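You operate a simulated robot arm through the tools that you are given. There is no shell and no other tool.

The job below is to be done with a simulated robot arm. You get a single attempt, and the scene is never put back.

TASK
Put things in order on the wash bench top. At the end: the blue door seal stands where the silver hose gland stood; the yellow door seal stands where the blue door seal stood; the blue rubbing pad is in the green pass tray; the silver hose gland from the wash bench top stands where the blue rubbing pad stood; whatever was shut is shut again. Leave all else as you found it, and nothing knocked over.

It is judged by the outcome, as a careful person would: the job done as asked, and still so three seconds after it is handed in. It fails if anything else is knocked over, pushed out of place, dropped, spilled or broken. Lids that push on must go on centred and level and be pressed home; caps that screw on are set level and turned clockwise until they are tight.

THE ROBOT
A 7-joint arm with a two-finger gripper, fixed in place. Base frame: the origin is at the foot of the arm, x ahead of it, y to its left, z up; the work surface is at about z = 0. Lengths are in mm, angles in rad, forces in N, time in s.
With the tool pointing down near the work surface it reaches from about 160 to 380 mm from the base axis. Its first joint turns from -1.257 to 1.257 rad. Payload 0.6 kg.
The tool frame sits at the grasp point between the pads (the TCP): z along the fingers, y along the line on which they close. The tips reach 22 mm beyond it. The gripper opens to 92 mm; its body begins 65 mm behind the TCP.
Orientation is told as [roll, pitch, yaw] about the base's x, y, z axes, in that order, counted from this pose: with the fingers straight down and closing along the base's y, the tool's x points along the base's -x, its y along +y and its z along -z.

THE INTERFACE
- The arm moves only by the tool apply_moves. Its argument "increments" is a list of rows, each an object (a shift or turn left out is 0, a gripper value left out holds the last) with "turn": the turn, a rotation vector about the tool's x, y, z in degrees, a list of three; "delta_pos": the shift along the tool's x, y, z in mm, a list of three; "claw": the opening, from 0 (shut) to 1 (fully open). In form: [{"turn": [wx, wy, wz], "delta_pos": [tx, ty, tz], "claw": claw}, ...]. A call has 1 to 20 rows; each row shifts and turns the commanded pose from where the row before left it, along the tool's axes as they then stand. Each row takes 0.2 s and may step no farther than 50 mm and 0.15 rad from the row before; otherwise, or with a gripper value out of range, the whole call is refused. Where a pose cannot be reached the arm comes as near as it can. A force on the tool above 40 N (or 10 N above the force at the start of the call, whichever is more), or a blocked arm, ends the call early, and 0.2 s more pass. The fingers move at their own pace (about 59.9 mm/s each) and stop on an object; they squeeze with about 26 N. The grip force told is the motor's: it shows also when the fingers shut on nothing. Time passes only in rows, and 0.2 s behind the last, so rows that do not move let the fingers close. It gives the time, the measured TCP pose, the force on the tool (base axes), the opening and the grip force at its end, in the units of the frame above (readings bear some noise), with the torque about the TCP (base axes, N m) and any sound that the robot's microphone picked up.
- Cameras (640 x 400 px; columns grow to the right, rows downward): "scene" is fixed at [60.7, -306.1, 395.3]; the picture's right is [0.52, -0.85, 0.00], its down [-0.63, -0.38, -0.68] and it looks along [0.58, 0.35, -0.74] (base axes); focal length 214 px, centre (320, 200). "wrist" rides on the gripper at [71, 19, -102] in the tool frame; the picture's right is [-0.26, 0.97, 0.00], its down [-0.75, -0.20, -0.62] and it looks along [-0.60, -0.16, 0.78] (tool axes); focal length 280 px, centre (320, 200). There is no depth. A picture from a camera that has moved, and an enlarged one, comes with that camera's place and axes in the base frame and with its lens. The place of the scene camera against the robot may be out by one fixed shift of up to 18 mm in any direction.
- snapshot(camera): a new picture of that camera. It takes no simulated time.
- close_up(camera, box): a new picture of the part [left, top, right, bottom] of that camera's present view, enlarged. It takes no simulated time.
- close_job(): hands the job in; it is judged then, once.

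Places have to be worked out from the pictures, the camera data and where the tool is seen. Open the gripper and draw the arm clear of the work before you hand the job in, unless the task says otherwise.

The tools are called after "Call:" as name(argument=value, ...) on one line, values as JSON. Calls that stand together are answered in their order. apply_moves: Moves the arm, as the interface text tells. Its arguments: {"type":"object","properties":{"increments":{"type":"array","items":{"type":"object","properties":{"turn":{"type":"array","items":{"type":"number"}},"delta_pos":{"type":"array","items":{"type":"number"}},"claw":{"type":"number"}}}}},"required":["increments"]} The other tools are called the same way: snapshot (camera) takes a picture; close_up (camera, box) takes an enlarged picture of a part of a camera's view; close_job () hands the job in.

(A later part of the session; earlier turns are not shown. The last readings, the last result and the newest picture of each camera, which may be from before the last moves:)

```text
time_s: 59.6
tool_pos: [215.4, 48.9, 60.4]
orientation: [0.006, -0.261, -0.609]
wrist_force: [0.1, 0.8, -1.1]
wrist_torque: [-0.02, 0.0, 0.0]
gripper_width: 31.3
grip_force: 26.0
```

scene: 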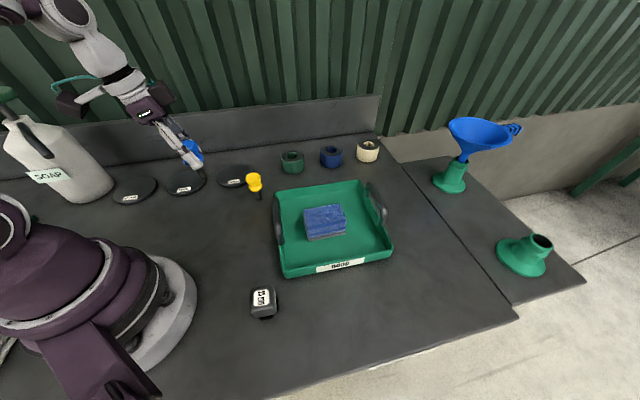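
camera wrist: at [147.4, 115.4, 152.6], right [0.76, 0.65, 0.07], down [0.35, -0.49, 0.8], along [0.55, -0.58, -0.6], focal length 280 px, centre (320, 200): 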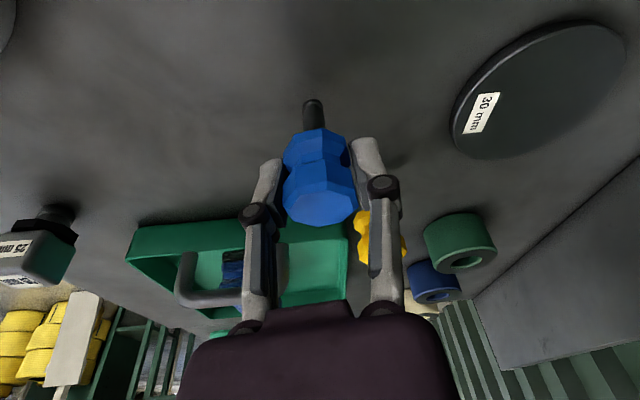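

Call:
apply_moves(increments=[{"delta_pos": [0.2, 0, 0.77]}, {"delta_pos": [0, 0, 0]}])

Call:
apply_moves(increments=[{"delta_pos": [0.2, 0, 0.77]}, {"delta_pos": [0, 0, 0]}])

```text
time_s: 60.2
tool_pos: [216.9, 48.8, 58.2]
orientation: [0.008, -0.262, -0.608]
wrist_force: [-5.5, -0.2, 20.6]
wrist_torque: [0.03, 0.35, -0.02]
gripper_width: 31.4
grip_force: 26.4
```

```text
time_s: 60.8
tool_pos: [216.8, 49.2, 56.8]
orientation: [0.007, -0.262, -0.61]
wrist_force: [-2.0, -0.8, 20.1]
wrist_torque: [-0.07, 0.12, -0.02]
gripper_width: 31.1
grip_force: 25.9
```

The seal touches down at TCP z≈58 with ~20 N. I ease off 0.7 mm, open to ~55 mm slowly, and rise straight up.

Call:
apply_moves(increments=[{"delta_pos": [-0.18, 0, -0.68]}, {"claw": 0.42}, {"claw": 0.6}, {"claw": 0.6}, {"delta_pos": [0, 0, 0]}])

Call:
snapshot(camera="wrist")

Call:
close_up(camera="scene", box=[130, 120, 290, 240])

```text
time_s: 62.0
tool_pos: [216.4, 48.9, 58.6]
orientation: [0.006, -0.262, -0.609]
wrist_force: [-0.9, 0.9, 0.3]
wrist_torque: [0.06, -0.01, 0.02]
gripper_width: 54.9
grip_force: 0.0
```

```text
taken
camera wrist: at [149.9, 118.5, 140.3], right [0.76, 0.65, 0.07], down [0.35, -0.49, 0.8], along [0.55, -0.58, -0.6], focal length 280 px, centre (320, 200)
```

wrist: 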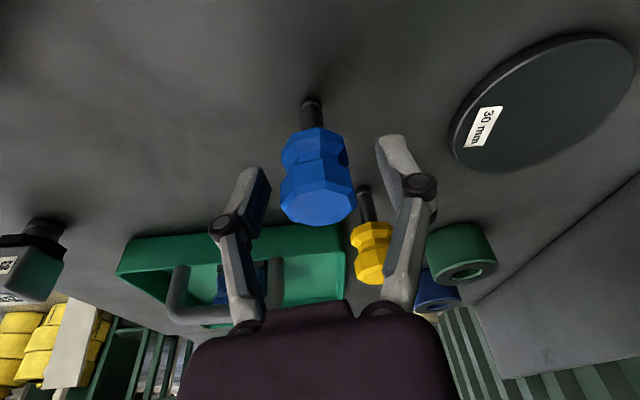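

```text
3.33 times, centred on (210, 180) of scene
camera zoom: at [60.7, -306.1, 395.3], right [0.52, -0.85, 0.0], down [-0.63, -0.38, -0.68], along [0.58, 0.35, -0.74], focal length 715 px, centre (687, 267)
```

zoom: 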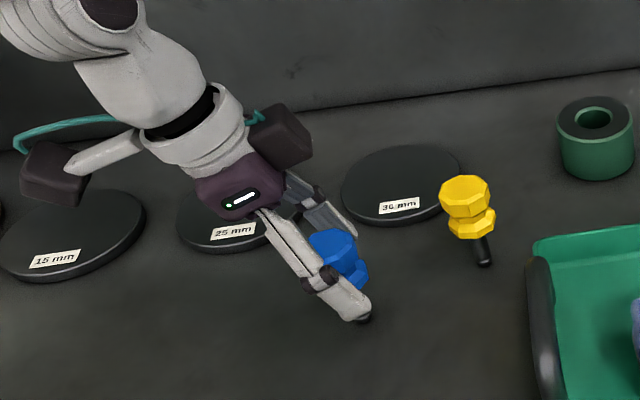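

The seal stands upright on its own. I rise 65 mm vertically, remove the tilt and turn yaw by 45° (to the next pair of flats).

Call:
apply_moves(increments=[{"delta_pos": [-5.2, 0, -19.3]}, {"delta_pos": [-5.2, 0, -19.3]}, {"delta_pos": [-6.5, 0, -24.1]}, {"turn": [0, 7.5, 0], "claw": 1}, {"turn": [0, 7.5, 0]}, {"turn": [0, 0, -7.5]}, {"turn": [0, 0, -7.5]}, {"turn": [0, 0, -7.5]}, {"turn": [0, 0, -7.5]}, {"turn": [0, 0, -7.5]}, {"turn": [0, 0, -7.5]}, {"delta_pos": [0, 0, 0]}])

Call:
snapshot(camera="wrist")

Call:
snapshot(camera="scene")

```text
time_s: 64.6
tool_pos: [216.8, 48.2, 123.4]
orientation: [0.006, -0.006, 0.18]
wrist_force: [-0.7, -0.5, 0.2]
wrist_torque: [0.01, 0.0, 0.01]
gripper_width: 91.6
grip_force: 0.0
```

```text
taken
camera wrist: at [143.8, 54.0, 226.5], right [0.08, 1.0, 0.01], down [0.78, -0.07, 0.63], along [0.63, -0.05, -0.78], focal length 280 px, centre (320, 200)
```

wrist: 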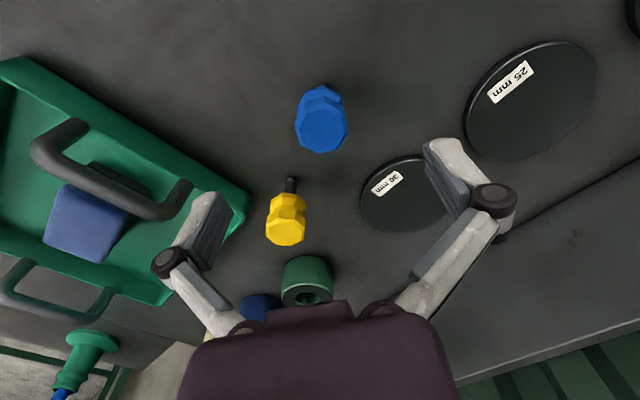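

```text
taken
```

scene: 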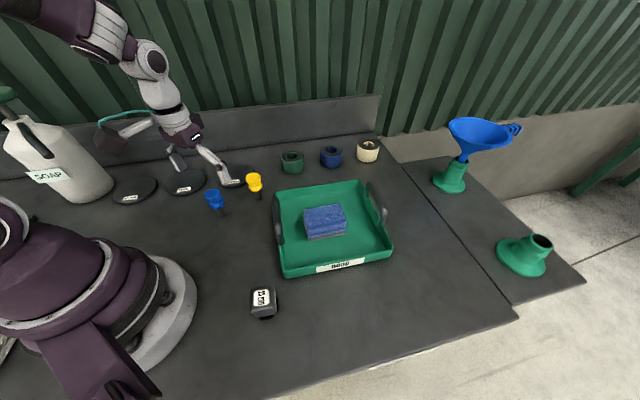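

The blue seal stands at the temporary spot. I remove the small residual lean (~0.3°) of the tool and enlarge the seal to align.

Call:
apply_moves(increments=[{"turn": [0.34, 0.34, 0]}, {"delta_pos": [0, 0, 0]}])

Call:
close_up(camera="wrist", box=[270, 70, 380, 170])

```text
time_s: 65.2
tool_pos: [216.9, 47.7, 124.4]
orientation: [-0.002, 0.001, 0.176]
wrist_force: [0.1, 0.7, -0.4]
wrist_torque: [0.0, 0.0, 0.02]
gripper_width: 92.1
grip_force: 0.0
```

```text
4.00 times, centred on (325, 120) of wrist
camera zoom: at [144.4, 54.9, 227.0], right [0.09, 1.0, 0.0], down [0.78, -0.07, 0.62], along [0.62, -0.06, -0.78], focal length 1122 px, centre (300, 520)
```

zoom: 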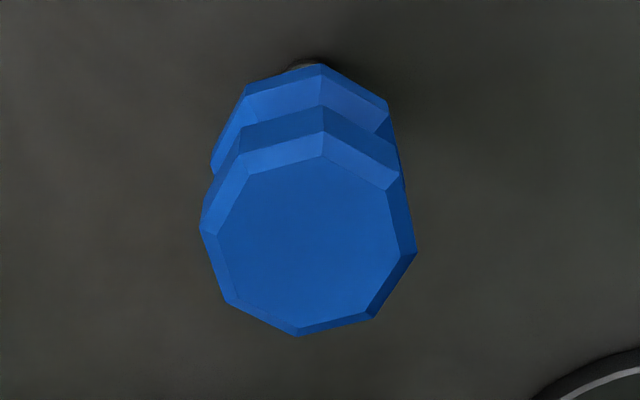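

The seal axis is ~2 mm from the finger centre; flats line up with the pads. I trim, descend to TCP z≈55 and close gently.

Call:
apply_moves(increments=[{"delta_pos": [1.7, 1.4, 0]}, {"delta_pos": [0, 0, 30]}, {"delta_pos": [0, 0, 20]}, {"delta_pos": [0, 0, 19]}, {"delta_pos": [0, 0, 0]}])

Call:
snapshot(camera="wrist")

```text
time_s: 66.4
tool_pos: [213.9, 48.7, 55.6]
orientation: [-0.002, -0.001, 0.179]
wrist_force: [-0.5, -1.0, 1.0]
wrist_torque: [0.03, -0.01, 0.04]
gripper_width: 92.0
grip_force: 0.2
```

```text
taken
camera wrist: at [141.8, 55.7, 158.7], right [0.09, 1.0, 0.0], down [0.78, -0.07, 0.62], along [0.62, -0.06, -0.78], focal length 280 px, centre (320, 200)
```

wrist: 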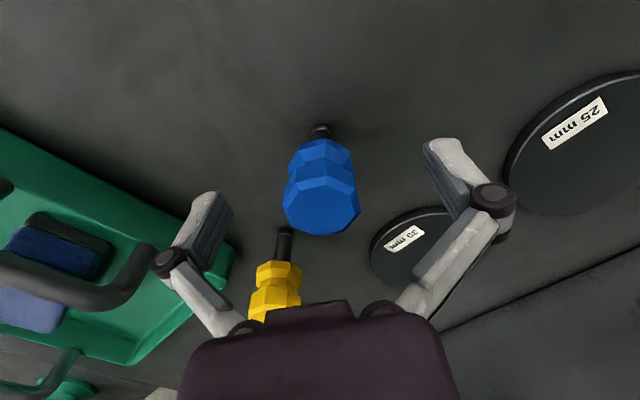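

Aligned within a millimetre; closing gradually on the flats.

Call:
apply_moves(increments=[{"claw": 0.6}, {"claw": 0.42}, {"claw": 0.34}, {"claw": 0.26}, {"claw": 0.2}, {"claw": 0.2}, {"claw": 0.2}])

Call:
snapshot(camera="wrist")

Call:
close_up(camera="scene", box=[150, 120, 290, 230])

```text
time_s: 68.0
tool_pos: [214.0, 49.3, 56.4]
orientation: [-0.002, 0.001, 0.177]
wrist_force: [0.0, -0.2, 4.9]
wrist_torque: [0.03, 0.03, 0.03]
gripper_width: 30.8
grip_force: 25.7
```

```text
taken
camera wrist: at [141.9, 55.7, 158.9], right [0.09, 1.0, 0.0], down [0.78, -0.07, 0.62], along [0.62, -0.06, -0.78], focal length 280 px, centre (320, 200)
```

wrist: 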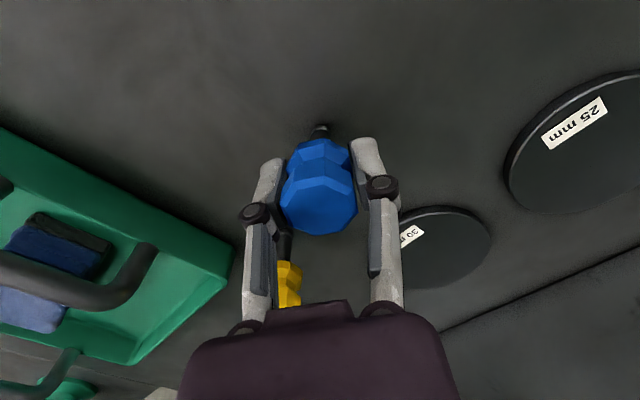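

```text
3.64 times, centred on (220, 175) of scene
camera zoom: at [60.7, -306.1, 395.3], right [0.52, -0.85, 0.0], down [-0.63, -0.38, -0.68], along [0.58, 0.35, -0.74], focal length 780 px, centre (684, 291)
```

zoom: 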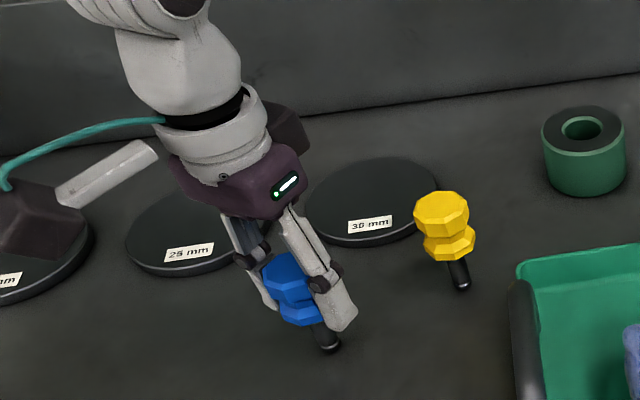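

Gripped upright at 30.8 mm, standing TCP z≈56. I lift 100 mm, turn to yaw 45° as for the gland pickup, and move over (154.7, 127.3).

Call:
apply_moves(increments=[{"delta_pos": [0, 0, -10]}, {"delta_pos": [0, 0, -30]}, {"delta_pos": [0, 0, -30]}, {"delta_pos": [0, 0, -30]}, {"turn": [0, 0, -6.96]}, {"turn": [0, 0, -6.96]}, {"turn": [0, 0, -6.96]}, {"turn": [0, 0, -6.96]}, {"turn": [0, 0, -6.96]}, {"delta_pos": [-4.4, 32.4, 0]}, {"delta_pos": [-4.4, 32.4, 0]}, {"delta_pos": [-4.4, 32.4, 0]}, {"delta_pos": [0, 0, 0]}])

Call:
snapshot(camera="wrist")

Call:
snapshot(camera="scene")

```text
time_s: 70.8
tool_pos: [155.4, 128.9, 154.8]
orientation: [0.0, 0.004, 0.785]
wrist_force: [-0.2, -0.1, -0.1]
wrist_torque: [-0.02, 0.02, -0.04]
gripper_width: 30.9
grip_force: 26.6
```

```text
taken
camera wrist: at [92.5, 92.4, 257.8], right [-0.5, 0.87, 0.0], down [0.68, 0.39, 0.62], along [0.54, 0.31, -0.78], focal length 280 px, centre (320, 200)
```

wrist: 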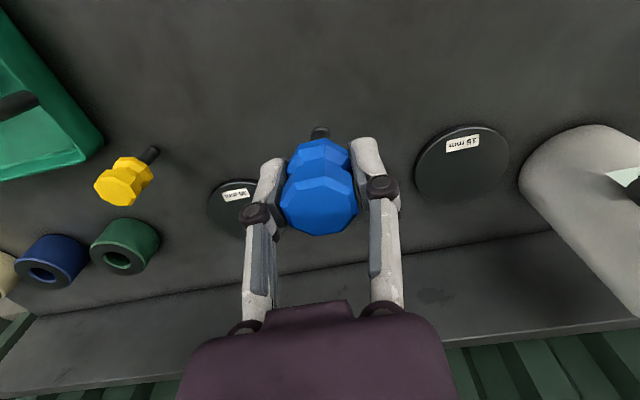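

```text
taken
```

scene: 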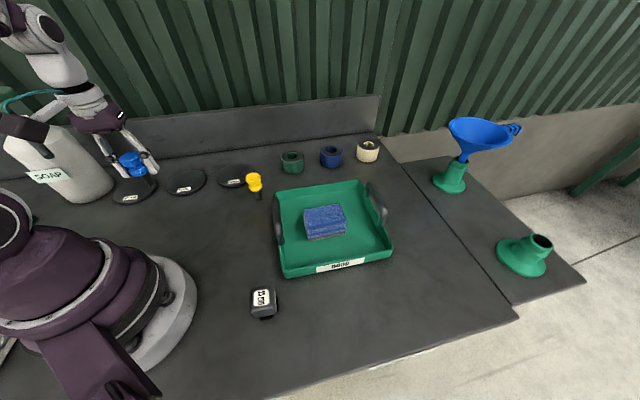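

The camera-based pose shows I'm about 2 mm beyond the gland's old centre; I trim back and lower to ~10 mm above contact.

Call:
apply_moves(increments=[{"delta_pos": [2.2, -0.3, 0]}, {"delta_pos": [0, 0, 30]}, {"delta_pos": [0, 0, 30]}, {"delta_pos": [0, 0, 28]}, {"delta_pos": [0, 0, 0]}])

Call:
snapshot(camera="wrist")

Call:
close_up(camera="scene", box=[120, 150, 240, 250])

```text
time_s: 72.0
tool_pos: [155.1, 125.7, 67.4]
orientation: [-0.001, 0.004, 0.785]
wrist_force: [0.6, 0.1, -0.7]
wrist_torque: [-0.02, 0.0, -0.03]
gripper_width: 30.6
grip_force: 26.0
```

```text
taken
camera wrist: at [91.6, 89.9, 170.5], right [-0.5, 0.87, 0.0], down [0.68, 0.39, 0.62], along [0.54, 0.31, -0.78], focal length 280 px, centre (320, 200)
```

wrist: 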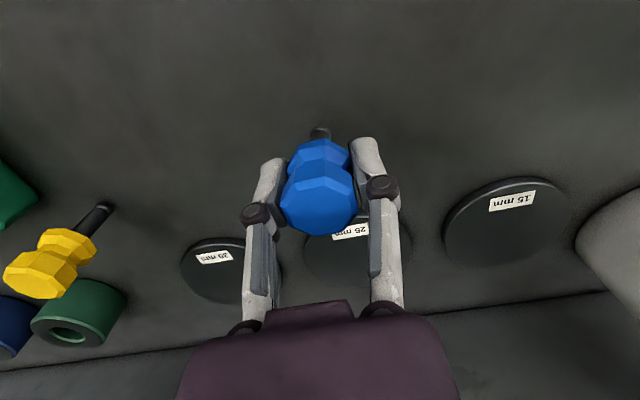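

```text
4.00 times, centred on (180, 200) of scene
camera zoom: at [60.7, -306.1, 395.3], right [0.52, -0.85, 0.0], down [-0.63, -0.38, -0.68], along [0.58, 0.35, -0.74], focal length 858 px, centre (880, 200)
```

zoom: 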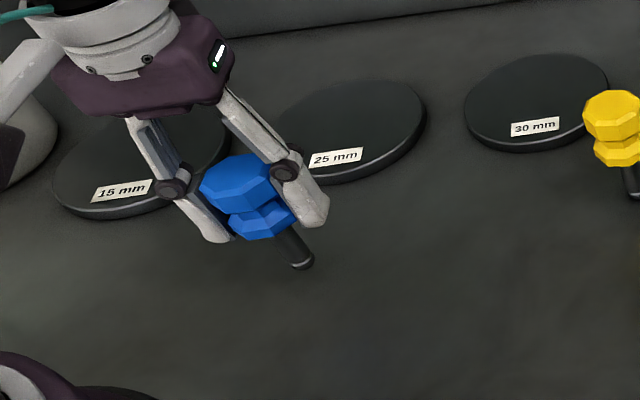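

Camera-based pose is within 1 mm of the target. Before touching down I compare the foot position with the earlier gland view using the same enlargement.

Call:
apply_moves(increments=[{"delta_pos": [0, 0, 5]}, {"delta_pos": [0, 0, 3]}, {"delta_pos": [0, 0, 0]}])

Call:
close_up(camera="scene", box=[140, 180, 200, 230])

Call:
close_up(camera="scene", box=[120, 150, 240, 250])

```text
time_s: 72.8
tool_pos: [154.9, 126.3, 59.4]
orientation: [-0.003, 0.003, 0.783]
wrist_force: [-0.7, -0.2, -0.9]
wrist_torque: [0.02, -0.01, 0.02]
gripper_width: 30.9
grip_force: 26.1
```

```text
8.00 times, centred on (170, 205) of scene
camera zoom: at [60.7, -306.1, 395.3], right [0.52, -0.85, 0.0], down [-0.63, -0.38, -0.68], along [0.58, 0.35, -0.74], focal length 1716 px, centre (1520, 160)
```

zoom: 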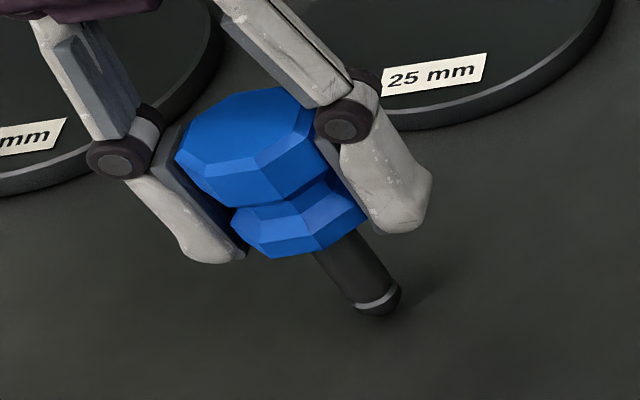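

```text
4.00 times, centred on (180, 200) of scene
camera zoom: at [60.7, -306.1, 395.3], right [0.52, -0.85, 0.0], down [-0.63, -0.38, -0.68], along [0.58, 0.35, -0.74], focal length 858 px, centre (880, 200)
```

zoom: 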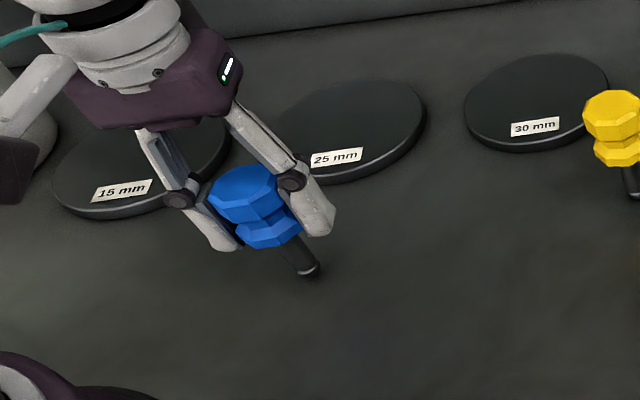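

After accounting for the remaining 4 mm drop, the foot lands within ~1 mm of where the gland's foot was. I lower in small steps to contact.

Call:
apply_moves(increments=[{"delta_pos": [0, 0, 1.5]}, {"delta_pos": [0, 0, 1]}, {"delta_pos": [0, 0, 0]}])

Call:
apply_moves(increments=[{"delta_pos": [0, 0, 0.8]}, {"delta_pos": [0, 0, 0]}])

```text
time_s: 73.6
tool_pos: [153.5, 126.2, 56.1]
orientation: [0.0, 0.005, 0.785]
wrist_force: [0.0, -0.6, -1.4]
wrist_torque: [-0.01, 0.03, 0.0]
gripper_width: 30.7
grip_force: 26.1
```

```text
time_s: 74.2
tool_pos: [153.4, 125.5, 55.3]
orientation: [0.0, 0.004, 0.786]
wrist_force: [-2.6, -2.7, 12.0]
wrist_torque: [-0.11, 0.09, 0.04]
gripper_width: 30.7
grip_force: 26.3
```

Contact at 12 N. I ease 0.3 mm, open slowly, check that it stands, and then rise.

Call:
apply_moves(increments=[{"delta_pos": [0, 0, -0.3]}, {"claw": 0.42}, {"claw": 0.6}, {"claw": 0.7}, {"delta_pos": [0, 0, 0]}, {"delta_pos": [0, 0, -20]}, {"delta_pos": [0, 0, -35]}, {"delta_pos": [0, 0, -40]}, {"delta_pos": [0, 0, -15], "claw": 1}, {"delta_pos": [0, 0, 0]}])

Call:
snapshot(camera="wrist")

Call:
close_up(camera="scene", box=[140, 180, 200, 230])

```text
time_s: 76.4
tool_pos: [154.7, 125.6, 166.6]
orientation: [0.001, 0.003, 0.785]
wrist_force: [0.8, -0.1, 0.6]
wrist_torque: [0.02, -0.04, -0.02]
gripper_width: 92.0
grip_force: 0.0
```

```text
taken
camera wrist: at [92.0, 89.2, 269.3], right [-0.5, 0.87, 0.0], down [0.68, 0.39, 0.62], along [0.54, 0.31, -0.78], focal length 280 px, centre (320, 200)
```

wrist: 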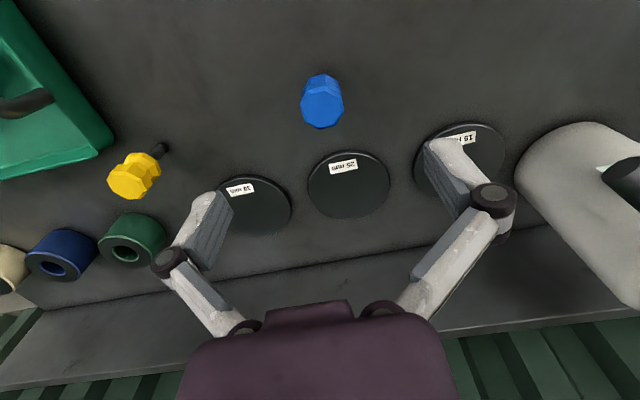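

```text
8.00 times, centred on (170, 205) of scene
camera zoom: at [60.7, -306.1, 395.3], right [0.52, -0.85, 0.0], down [-0.63, -0.38, -0.68], along [0.58, 0.35, -0.74], focal length 1716 px, centre (1520, 160)
```

zoom: 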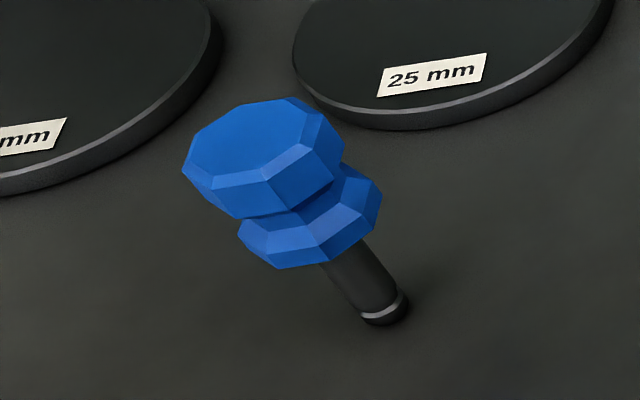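

The blue seal stands where the gland stood. Now for the yellow seal: I move away to (240, 60), turn yaw to about -35.5° and tilt 15° outward, the same pose that reached the blue seal's old place.

Call:
apply_moves(increments=[{"delta_pos": [-4.4, -35.8, 0]}, {"delta_pos": [-4.4, -35.8, 0]}, {"delta_pos": [-4.4, -35.8, 0]}, {"turn": [0, 0, 7.32]}, {"turn": [0, 0, 7.32]}, {"turn": [0, 0, 7.32]}, {"turn": [0, 0, 7.32]}, {"turn": [0, 0, 7.32]}, {"turn": [0, 0, 7.32]}, {"turn": [0, 0, 7.32]}, {"turn": [0, 0, 7.32]}, {"turn": [0, 0, 7.32]}, {"turn": [0, 0, 7.32]}, {"turn": [0, 0, 7.32]}, {"turn": [0, -7.5, 0]}, {"turn": [0, -7.5, 0]}, {"delta_pos": [0, 0, 0]}])

Call:
snapshot(camera="wrist")

Call:
snapshot(camera="scene")

```text
time_s: 80.0
tool_pos: [239.5, 60.8, 166.3]
orientation: [-0.002, -0.262, -0.618]
wrist_force: [0.1, -0.2, 0.9]
wrist_torque: [0.0, 0.03, 0.01]
gripper_width: 92.0
grip_force: 0.0
```

```text
taken
camera wrist: at [174.0, 131.0, 247.5], right [0.77, 0.64, 0.07], down [0.34, -0.49, 0.8], along [0.54, -0.59, -0.6], focal length 280 px, centre (320, 200)
```

wrist: 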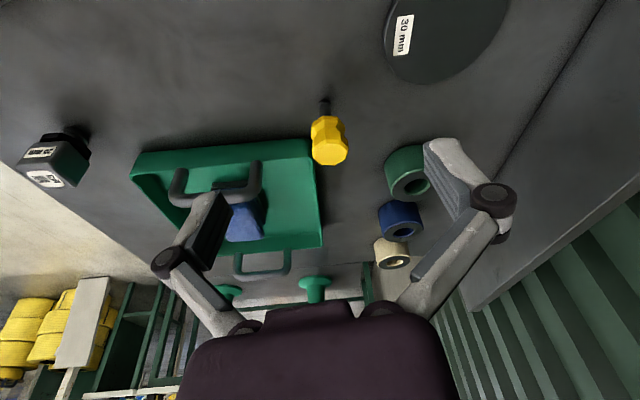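

```text
taken
```

scene: 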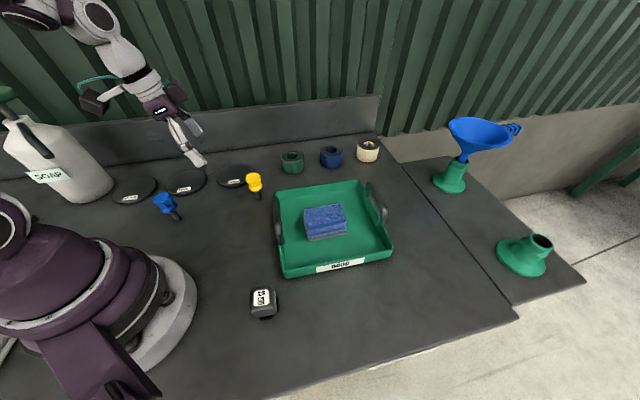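

Orientation is good. I move to just above the yellow seal (301, 15) at z≈130 with the fingers at ~50 mm.

Call:
apply_moves(increments=[{"delta_pos": [-32, -0.7, 27], "claw": 0.55}, {"delta_pos": [-32, -0.7, 27]}, {"delta_pos": [0, 0, 0]}])

Call:
snapshot(camera="wrist")

Call:
close_up(camera="wrist", box=[260, 20, 380, 140])

```text
time_s: 80.8
tool_pos: [300.1, 13.9, 129.9]
orientation: [-0.004, -0.263, -0.618]
wrist_force: [0.3, 0.6, 0.2]
wrist_torque: [0.0, 0.01, -0.03]
gripper_width: 50.7
grip_force: 0.0
```

```text
taken
camera wrist: at [234.2, 85.2, 211.1], right [0.77, 0.64, 0.07], down [0.34, -0.49, 0.8], along [0.54, -0.59, -0.6], focal length 280 px, centre (320, 200)
```

wrist: 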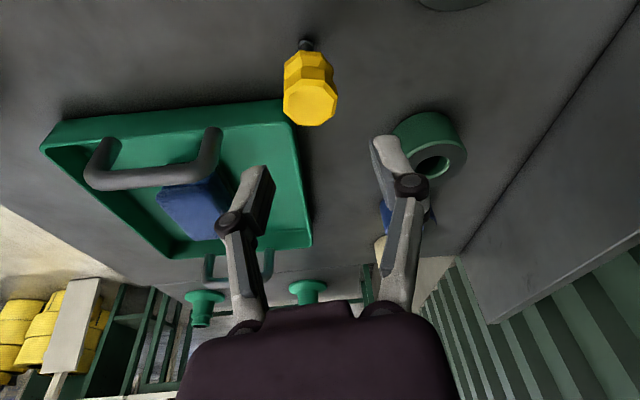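

```text
3.33 times, centred on (320, 80) of wrist
camera zoom: at [234.2, 85.2, 211.1], right [0.77, 0.64, 0.07], down [0.34, -0.49, 0.8], along [0.54, -0.59, -0.6], focal length 935 px, centre (320, 600)
```

zoom: 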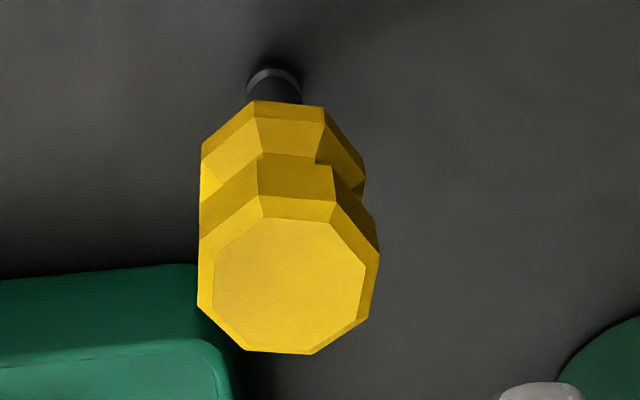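

The yellow seal's flats face about 34°/79°, so I rotate the tilted tool about the vertical by -21° (to yaw ≈ -56.5°) so the pads meet flats, and re-measure.

Call:
apply_moves(increments=[{"turn": [1.827, 0, 6.79]}, {"turn": [1.827, 0, 6.79]}, {"turn": [1.827, 0, 6.79]}, {"delta_pos": [0, 0, 0]}])

Call:
snapshot(camera="wrist")

Call:
close_up(camera="wrist", box=[260, 20, 380, 140])

```text
time_s: 81.8
tool_pos: [299.5, 15.2, 130.1]
orientation: [-0.004, -0.265, -0.989]
wrist_force: [-0.4, 0.5, 0.2]
wrist_torque: [0.04, -0.02, -0.01]
gripper_width: 50.4
grip_force: 0.0
```

```text
taken
camera wrist: at [264.3, 104.4, 211.5], right [0.95, 0.32, 0.07], down [0.14, -0.58, 0.8], along [0.29, -0.75, -0.6], focal length 280 px, centre (320, 200)
```

wrist: 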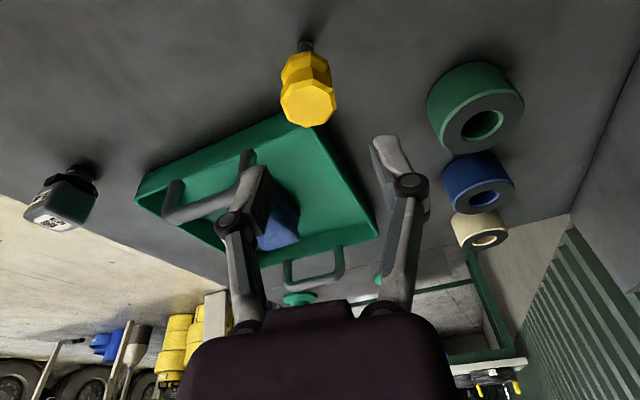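

```text
3.33 times, centred on (320, 80) of wrist
camera zoom: at [264.3, 104.4, 211.5], right [0.95, 0.32, 0.07], down [0.14, -0.58, 0.8], along [0.29, -0.75, -0.6], focal length 935 px, centre (320, 600)
```

zoom: 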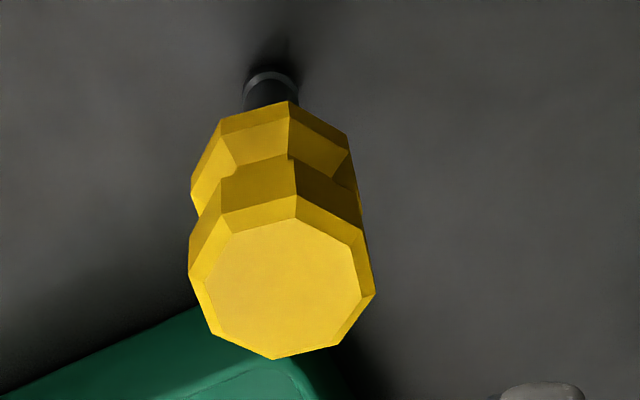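

Flats are now within ~2° of the pads. I trim -1.8 mm sideways, descend 48 mm vertically and check.

Call:
apply_moves(increments=[{"delta_pos": [0.4, -1.8, 0]}, {"delta_pos": [6.3, 0, 23.15]}, {"delta_pos": [6.3, 0, 23.15]}, {"delta_pos": [0, 0, 0]}])

Call:
snapshot(camera="wrist")

Call:
close_up(camera="scene", box=[200, 110, 320, 220])

```text
time_s: 82.8
tool_pos: [297.8, 14.2, 83.0]
orientation: [-0.004, -0.262, -0.987]
wrist_force: [-0.3, -0.2, 0.7]
wrist_torque: [0.0, -0.03, -0.01]
gripper_width: 50.9
grip_force: 0.0
```

```text
taken
camera wrist: at [262.8, 103.6, 163.3], right [0.95, 0.32, 0.07], down [0.14, -0.58, 0.8], along [0.29, -0.75, -0.6], focal length 280 px, centre (320, 200)
```

wrist: 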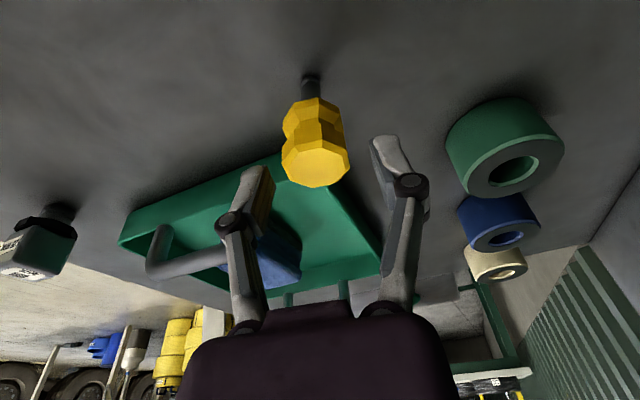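

```text
3.64 times, centred on (260, 165) of scene
camera zoom: at [60.7, -306.1, 395.3], right [0.52, -0.85, 0.0], down [-0.63, -0.38, -0.68], along [0.58, 0.35, -0.74], focal length 780 px, centre (538, 327)
```

zoom: 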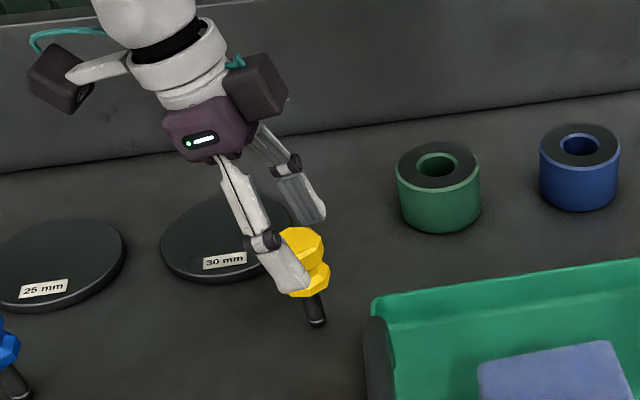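

Nearly centred (about 1 mm off sideways). I trim and descend the final ~22 mm, then check again.

Call:
apply_moves(increments=[{"delta_pos": [0, -1.0, 0]}, {"delta_pos": [2.9, 0, 10.9]}, {"delta_pos": [2.9, 0, 10.9]}, {"delta_pos": [0, 0, 0]}])

Call:
snapshot(camera="wrist")

```text
time_s: 83.8
tool_pos: [297.4, 12.0, 60.2]
orientation: [-0.004, -0.262, -0.988]
wrist_force: [-0.8, -0.1, -0.3]
wrist_torque: [-0.04, 0.01, 0.03]
gripper_width: 50.4
grip_force: 0.0
```

```text
taken
camera wrist: at [262.7, 102.8, 141.2], right [0.95, 0.32, 0.07], down [0.14, -0.58, 0.8], along [0.29, -0.75, -0.6], focal length 280 px, centre (320, 200)
```

wrist: 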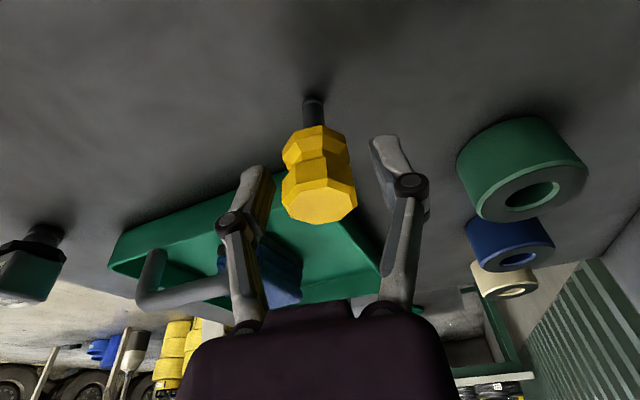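

Same picture as when gripping the blue seal; I close gradually.

Call:
apply_moves(increments=[{"claw": 0.42}, {"claw": 0.34}, {"claw": 0.26}, {"claw": 0.2}, {"claw": 0.2}, {"claw": 0.2}])

Call:
snapshot(camera="wrist")

Call:
close_up(camera="scene", box=[200, 110, 320, 220])

```text
time_s: 85.2
tool_pos: [298.3, 12.8, 61.4]
orientation: [-0.004, -0.262, -0.988]
wrist_force: [-0.4, 0.5, 2.7]
wrist_torque: [0.07, 0.06, -0.01]
gripper_width: 31.4
grip_force: 25.9
```

```text
taken
camera wrist: at [262.7, 102.8, 141.3], right [0.95, 0.32, 0.07], down [0.14, -0.58, 0.8], along [0.29, -0.75, -0.6], focal length 280 px, centre (320, 200)
```

wrist: 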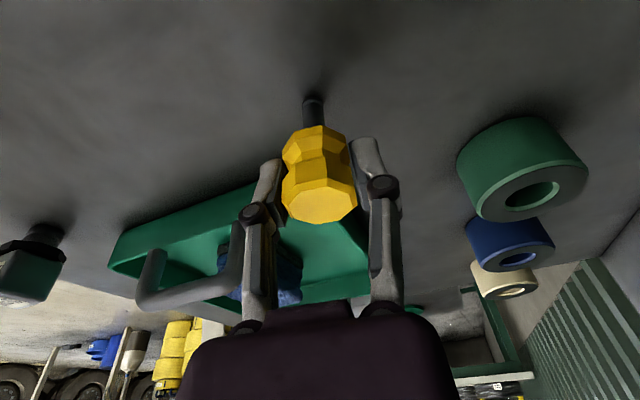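

```text
3.64 times, centred on (260, 165) of scene
camera zoom: at [60.7, -306.1, 395.3], right [0.52, -0.85, 0.0], down [-0.63, -0.38, -0.68], along [0.58, 0.35, -0.74], focal length 780 px, centre (538, 327)
```

zoom: 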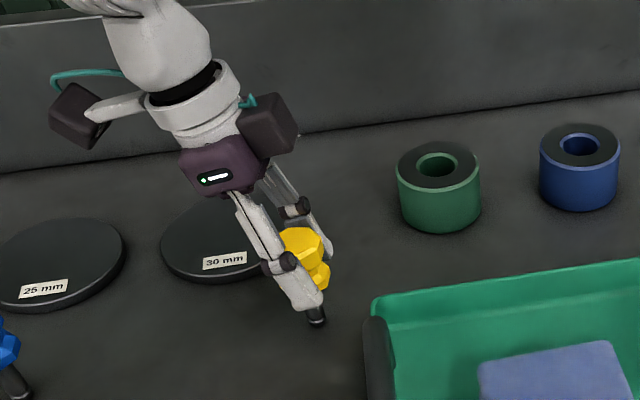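

Yellow is held at 31.4 mm with the same pose in hand as the blue was. I lift straight up 105 mm and check.

Call:
apply_moves(increments=[{"delta_pos": [-2.6, 0, -9.7]}, {"delta_pos": [-8.2, 0, -30.6]}, {"delta_pos": [-8.2, 0, -30.6]}, {"delta_pos": [-8.2, 0, -30.6]}, {"delta_pos": [0, 0, 0]}])

Call:
snapshot(camera="wrist")

Call:
snapshot(camera="scene")

```text
time_s: 86.4
tool_pos: [297.0, 14.4, 166.6]
orientation: [-0.003, -0.263, -0.988]
wrist_force: [0.2, 0.3, -0.9]
wrist_torque: [-0.02, 0.01, -0.02]
gripper_width: 31.1
grip_force: 26.0
```

```text
taken
camera wrist: at [262.2, 103.9, 247.6], right [0.95, 0.32, 0.07], down [0.14, -0.58, 0.8], along [0.29, -0.75, -0.6], focal length 280 px, centre (320, 200)
```

wrist: 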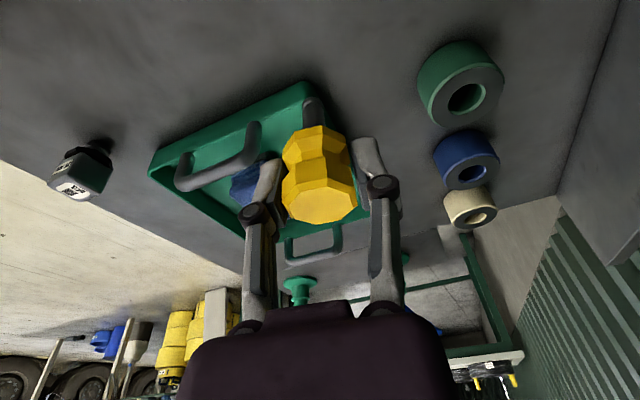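

```text
taken
```

scene: 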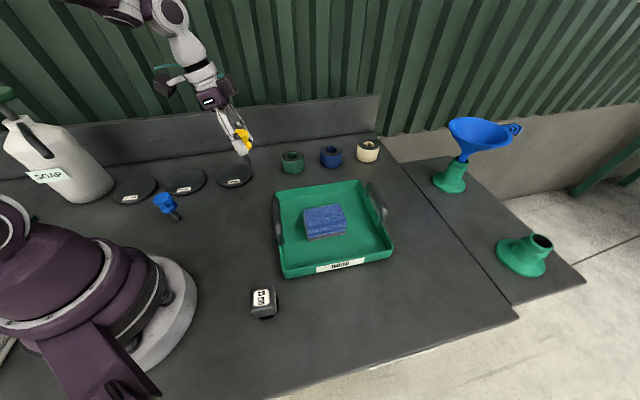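

The yellow hangs upright and clear. I carry it over at this height (above the tray handles) toward the right side.

Call:
apply_moves(increments=[{"delta_pos": [-30.3, -29.6, 8.1]}, {"delta_pos": [-30.3, -29.6, 8.1]}, {"delta_pos": [-30.3, -29.6, 8.1]}, {"delta_pos": [-30.3, -29.6, 8.1]}, {"delta_pos": [-27.5, -31.2, 10.8]}, {"delta_pos": [-27.5, -31.2, 10.8]}, {"delta_pos": [-27.5, -31.2, 10.8]}, {"delta_pos": [0, 0, 0]}])

Call:
snapshot(camera="wrist")

Call:
snapshot(camera="scene")

```text
time_s: 88.2
tool_pos: [237.7, -282.5, 155.7]
orientation: [-0.003, -0.261, -0.986]
wrist_force: [0.2, 0.2, -0.8]
wrist_torque: [0.04, -0.01, 0.0]
gripper_width: 31.3
grip_force: 26.1
```

```text
taken
camera wrist: at [202.6, -191.4, 236.9], right [0.94, 0.32, 0.06], down [0.14, -0.58, 0.8], along [0.29, -0.75, -0.6], focal length 280 px, centre (320, 200)
```

wrist: 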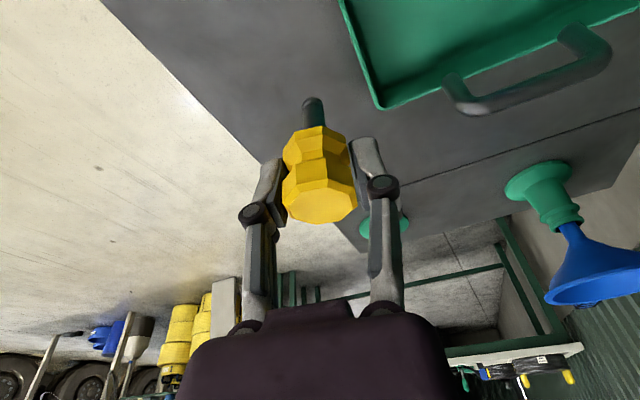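

```text
taken
```

scene: 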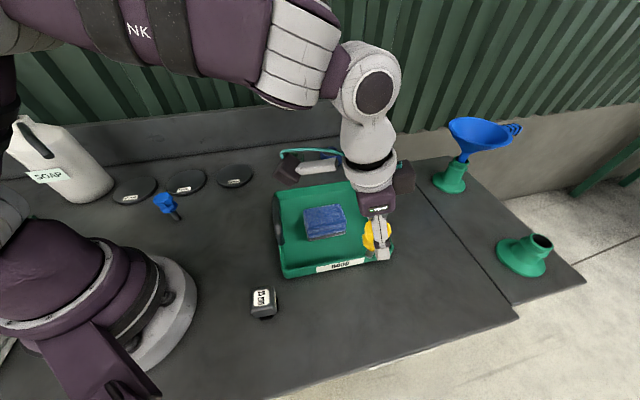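

On track. I make the last move to above the blue seal's old place, descending to ~75 mm above standing height.

Call:
apply_moves(increments=[{"delta_pos": [-16.5, -10.6, 15.1]}, {"delta_pos": [-16.5, -10.6, 15.1]}, {"delta_pos": [0, 0, 0]}])

Call:
snapshot(camera="wrist")

Call:
snapshot(camera="scene")

```text
time_s: 89.0
tool_pos: [242.9, -326.9, 135.8]
orientation: [-0.001, -0.263, -0.987]
wrist_force: [-0.1, -0.3, -1.8]
wrist_torque: [0.01, 0.01, -0.02]
gripper_width: 31.3
grip_force: 25.9
```

```text
taken
camera wrist: at [207.1, -236.1, 217.3], right [0.95, 0.32, 0.07], down [0.14, -0.58, 0.8], along [0.29, -0.75, -0.6], focal length 280 px, centre (320, 200)
```

wrist: 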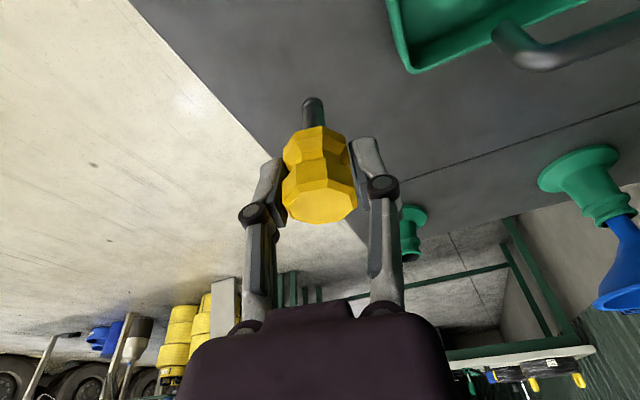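

```text
taken
```

scene: 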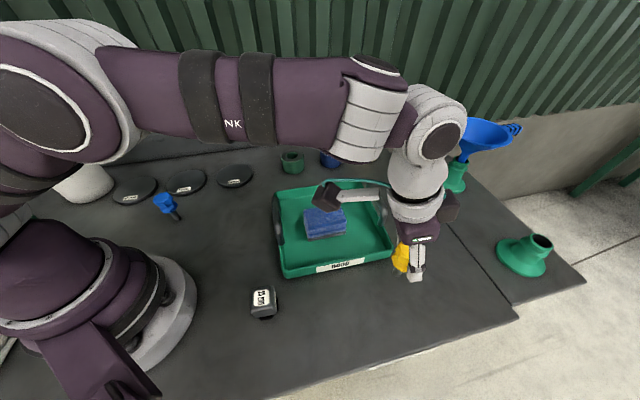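

Camera pose matches the target within 0.5 mm. I descend 64 mm, to about 12 mm above contact, and check.

Call:
apply_moves(increments=[{"delta_pos": [5.5, 0, 20.6]}, {"delta_pos": [5.5, 0, 20.6]}, {"delta_pos": [5.5, 0, 20.6]}, {"delta_pos": [0, 0, 0]}])

Call:
snapshot(camera="wrist")

Call:
close_up(camera="scene", box=[350, 220, 450, 310])

```text
time_s: 90.0
tool_pos: [243.9, -325.6, 71.1]
orientation: [-0.004, -0.262, -0.987]
wrist_force: [0.5, 0.0, -1.0]
wrist_torque: [0.0, 0.01, 0.03]
gripper_width: 31.3
grip_force: 26.3
```

```text
taken
camera wrist: at [208.2, -236.3, 151.8], right [0.95, 0.32, 0.07], down [0.14, -0.58, 0.8], along [0.29, -0.75, -0.6], focal length 280 px, centre (320, 200)
```

wrist: 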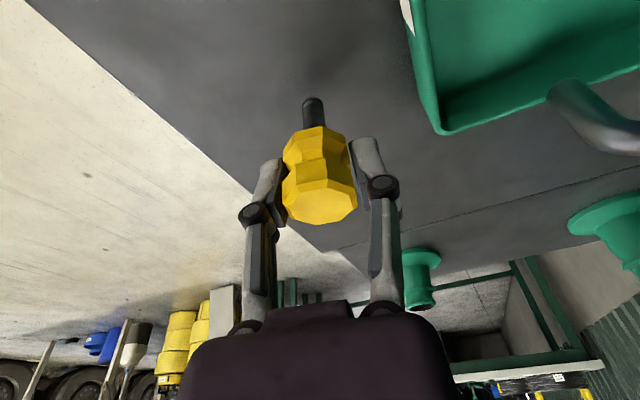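

```text
4.44 times, centred on (400, 265) of scene
camera zoom: at [60.7, -306.1, 395.3], right [0.52, -0.85, 0.0], down [-0.63, -0.38, -0.68], along [0.58, 0.35, -0.74], focal length 953 px, centre (-36, -89)
```

zoom: 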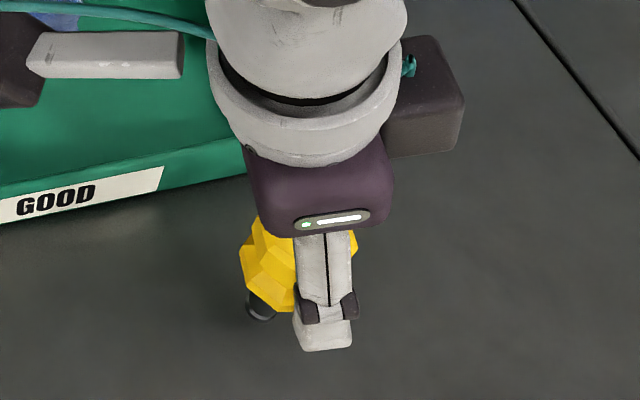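

Camera pose is ~1.4 mm off in x and the scene view suggests ~3 mm; I correct by -2.3 mm in x, lower another 7 mm, and compare the foot in the same enlargement I had of the blue seal.

Call:
apply_moves(increments=[{"delta_pos": [1.4, -1.8, -0.4]}, {"delta_pos": [1.8, 0, 6.8]}, {"delta_pos": [0, 0, 0]}])

Call:
close_up(camera="scene", box=[362, 250, 422, 310])

Call:
close_up(camera="wrist", box=[260, 80, 380, 240])

```text
time_s: 90.8
tool_pos: [240.4, -327.6, 63.2]
orientation: [-0.004, -0.261, -0.988]
wrist_force: [0.3, -0.7, -0.9]
wrist_torque: [0.01, -0.01, 0.0]
gripper_width: 31.1
grip_force: 26.8
```

```text
6.67 times, centred on (392, 280) of scene
camera zoom: at [60.7, -306.1, 395.3], right [0.52, -0.85, 0.0], down [-0.63, -0.38, -0.68], along [0.58, 0.35, -0.74], focal length 1430 px, centre (-160, -333)
```

zoom: 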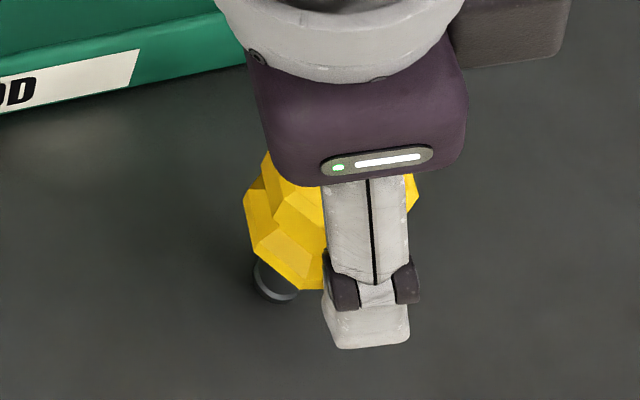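

```text
2.50 times, centred on (320, 160) of wrist
camera zoom: at [205.5, -236.6, 144.9], right [0.95, 0.32, 0.07], down [0.14, -0.58, 0.8], along [0.29, -0.75, -0.6], focal length 701 px, centre (320, 300)
```

zoom: 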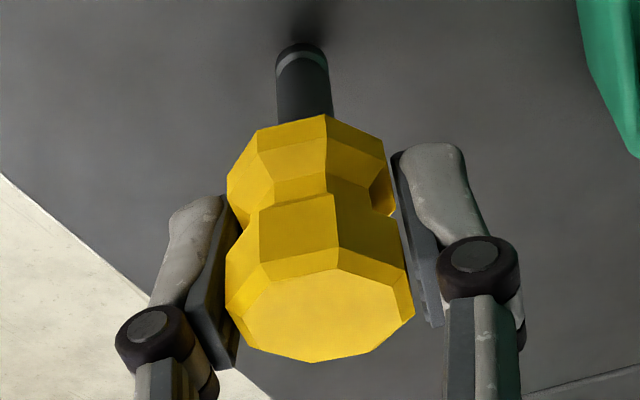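

Foot now matches the blue seal's original foot within ~1 mm. I lower the last few millimetres in small steps.

Call:
apply_moves(increments=[{"delta_pos": [0.52, 0, 1.93]}, {"delta_pos": [0, 0, 0]}])

Call:
apply_moves(increments=[{"delta_pos": [0.21, 0, 0.77]}, {"delta_pos": [0, 0, 0]}])

Call:
apply_moves(increments=[{"delta_pos": [0.21, 0, 0.77]}, {"delta_pos": [0, 0, 0]}])

```text
time_s: 91.4
tool_pos: [241.7, -327.3, 61.4]
orientation: [-0.004, -0.262, -0.988]
wrist_force: [0.8, -0.1, -1.2]
wrist_torque: [0.0, 0.03, 0.03]
gripper_width: 31.2
grip_force: 25.5
```

```text
time_s: 92.0
tool_pos: [240.1, -328.0, 60.4]
orientation: [-0.004, -0.263, -0.987]
wrist_force: [-0.3, -0.6, -0.4]
wrist_torque: [-0.03, 0.01, 0.02]
gripper_width: 31.5
grip_force: 25.6
```

```text
time_s: 92.6
tool_pos: [240.5, -326.4, 58.8]
orientation: [-0.004, -0.264, -0.987]
wrist_force: [0.4, 0.2, -0.6]
wrist_torque: [0.03, 0.01, -0.08]
gripper_width: 31.4
grip_force: 25.8
```

Still no contact force; I continue with small downward steps.

Call:
apply_moves(increments=[{"delta_pos": [0.16, 0, 0.58]}, {"delta_pos": [0, 0, 0]}])

Call:
apply_moves(increments=[{"delta_pos": [0.16, 0, 0.58]}, {"delta_pos": [0, 0, 0]}])

```text
time_s: 93.2
tool_pos: [239.8, -326.9, 59.8]
orientation: [-0.004, -0.264, -0.985]
wrist_force: [0.0, 0.5, 3.6]
wrist_torque: [0.09, 0.03, -0.02]
gripper_width: 31.0
grip_force: 25.8
```

```text
time_s: 93.8
tool_pos: [239.6, -327.6, 58.9]
orientation: [-0.004, -0.263, -0.987]
wrist_force: [-1.2, 5.8, 16.6]
wrist_torque: [0.33, 0.08, -0.01]
gripper_width: 31.3
grip_force: 26.0
```

Contact at ~17 N. I ease 0.3 mm, open to 50 mm, and look before rising.

Call:
apply_moves(increments=[{"delta_pos": [-0.1, 0, -0.35]}, {"claw": 0.42}, {"claw": 0.55}, {"claw": 0.55}, {"delta_pos": [0, 0, 0]}])

Call:
snapshot(camera="wrist")

Call:
close_up(camera="scene", box=[362, 250, 422, 310])

```text
time_s: 95.0
tool_pos: [239.7, -326.7, 59.2]
orientation: [-0.002, -0.262, -0.987]
wrist_force: [0.5, 0.1, -0.2]
wrist_torque: [-0.03, -0.02, -0.03]
gripper_width: 50.6
grip_force: 0.1
```

```text
taken
camera wrist: at [204.4, -236.7, 140.9], right [0.95, 0.32, 0.07], down [0.14, -0.58, 0.8], along [0.29, -0.75, -0.6], focal length 280 px, centre (320, 200)
```

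wrist: 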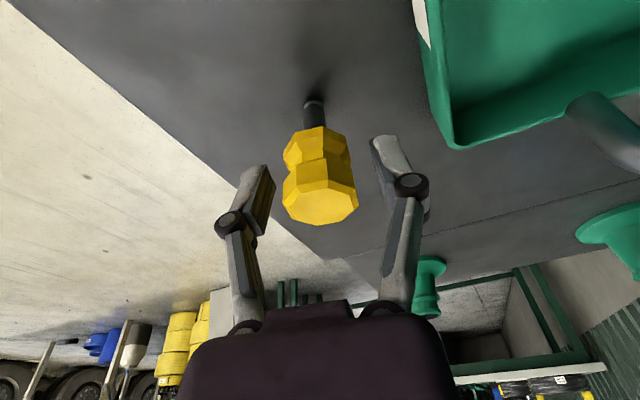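

```text
6.67 times, centred on (392, 280) of scene
camera zoom: at [60.7, -306.1, 395.3], right [0.52, -0.85, 0.0], down [-0.63, -0.38, -0.68], along [0.58, 0.35, -0.74], focal length 1430 px, centre (-160, -333)
```

zoom: 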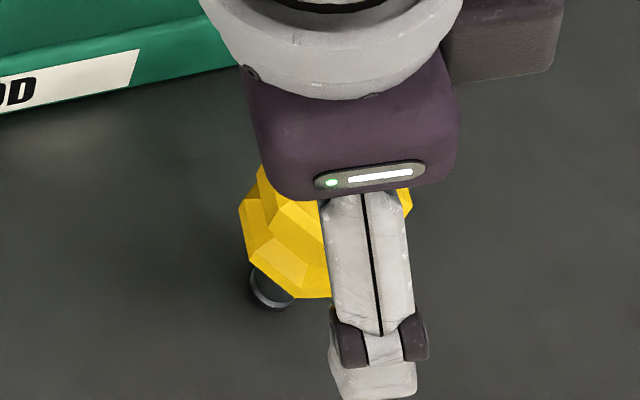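

The yellow seal stands with its foot where the blue one's was (within ~1 mm). I rise straight up with the fingers part-open.

Call:
apply_moves(increments=[{"delta_pos": [-2.6, 0, -9.7]}, {"delta_pos": [-7.8, 0, -29]}, {"delta_pos": [-9.1, 0, -33.8]}, {"delta_pos": [0, 0, 0]}])

Call:
snapshot(camera="wrist")

Call:
snapshot(camera="scene")

```text
time_s: 96.0
tool_pos: [238.4, -326.7, 135.4]
orientation: [-0.003, -0.264, -0.988]
wrist_force: [-0.5, -0.1, -0.4]
wrist_torque: [0.0, -0.03, 0.01]
gripper_width: 50.4
grip_force: 0.1
```

```text
taken
camera wrist: at [204.0, -237.3, 216.5], right [0.95, 0.32, 0.07], down [0.14, -0.58, 0.8], along [0.29, -0.75, -0.6], focal length 280 px, centre (320, 200)
```

wrist: 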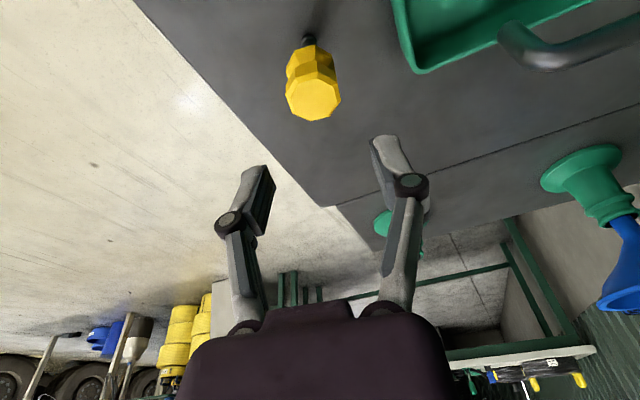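

```text
taken
```

scene: 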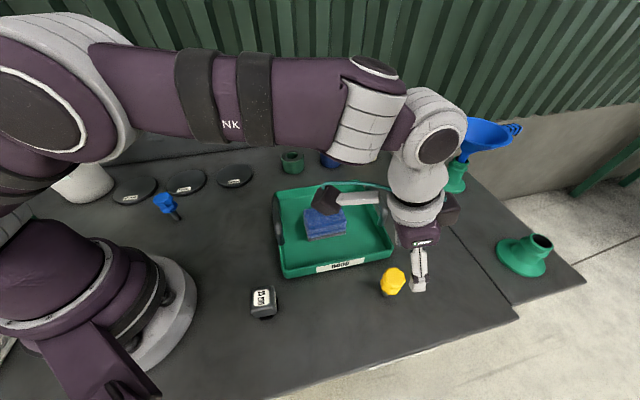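

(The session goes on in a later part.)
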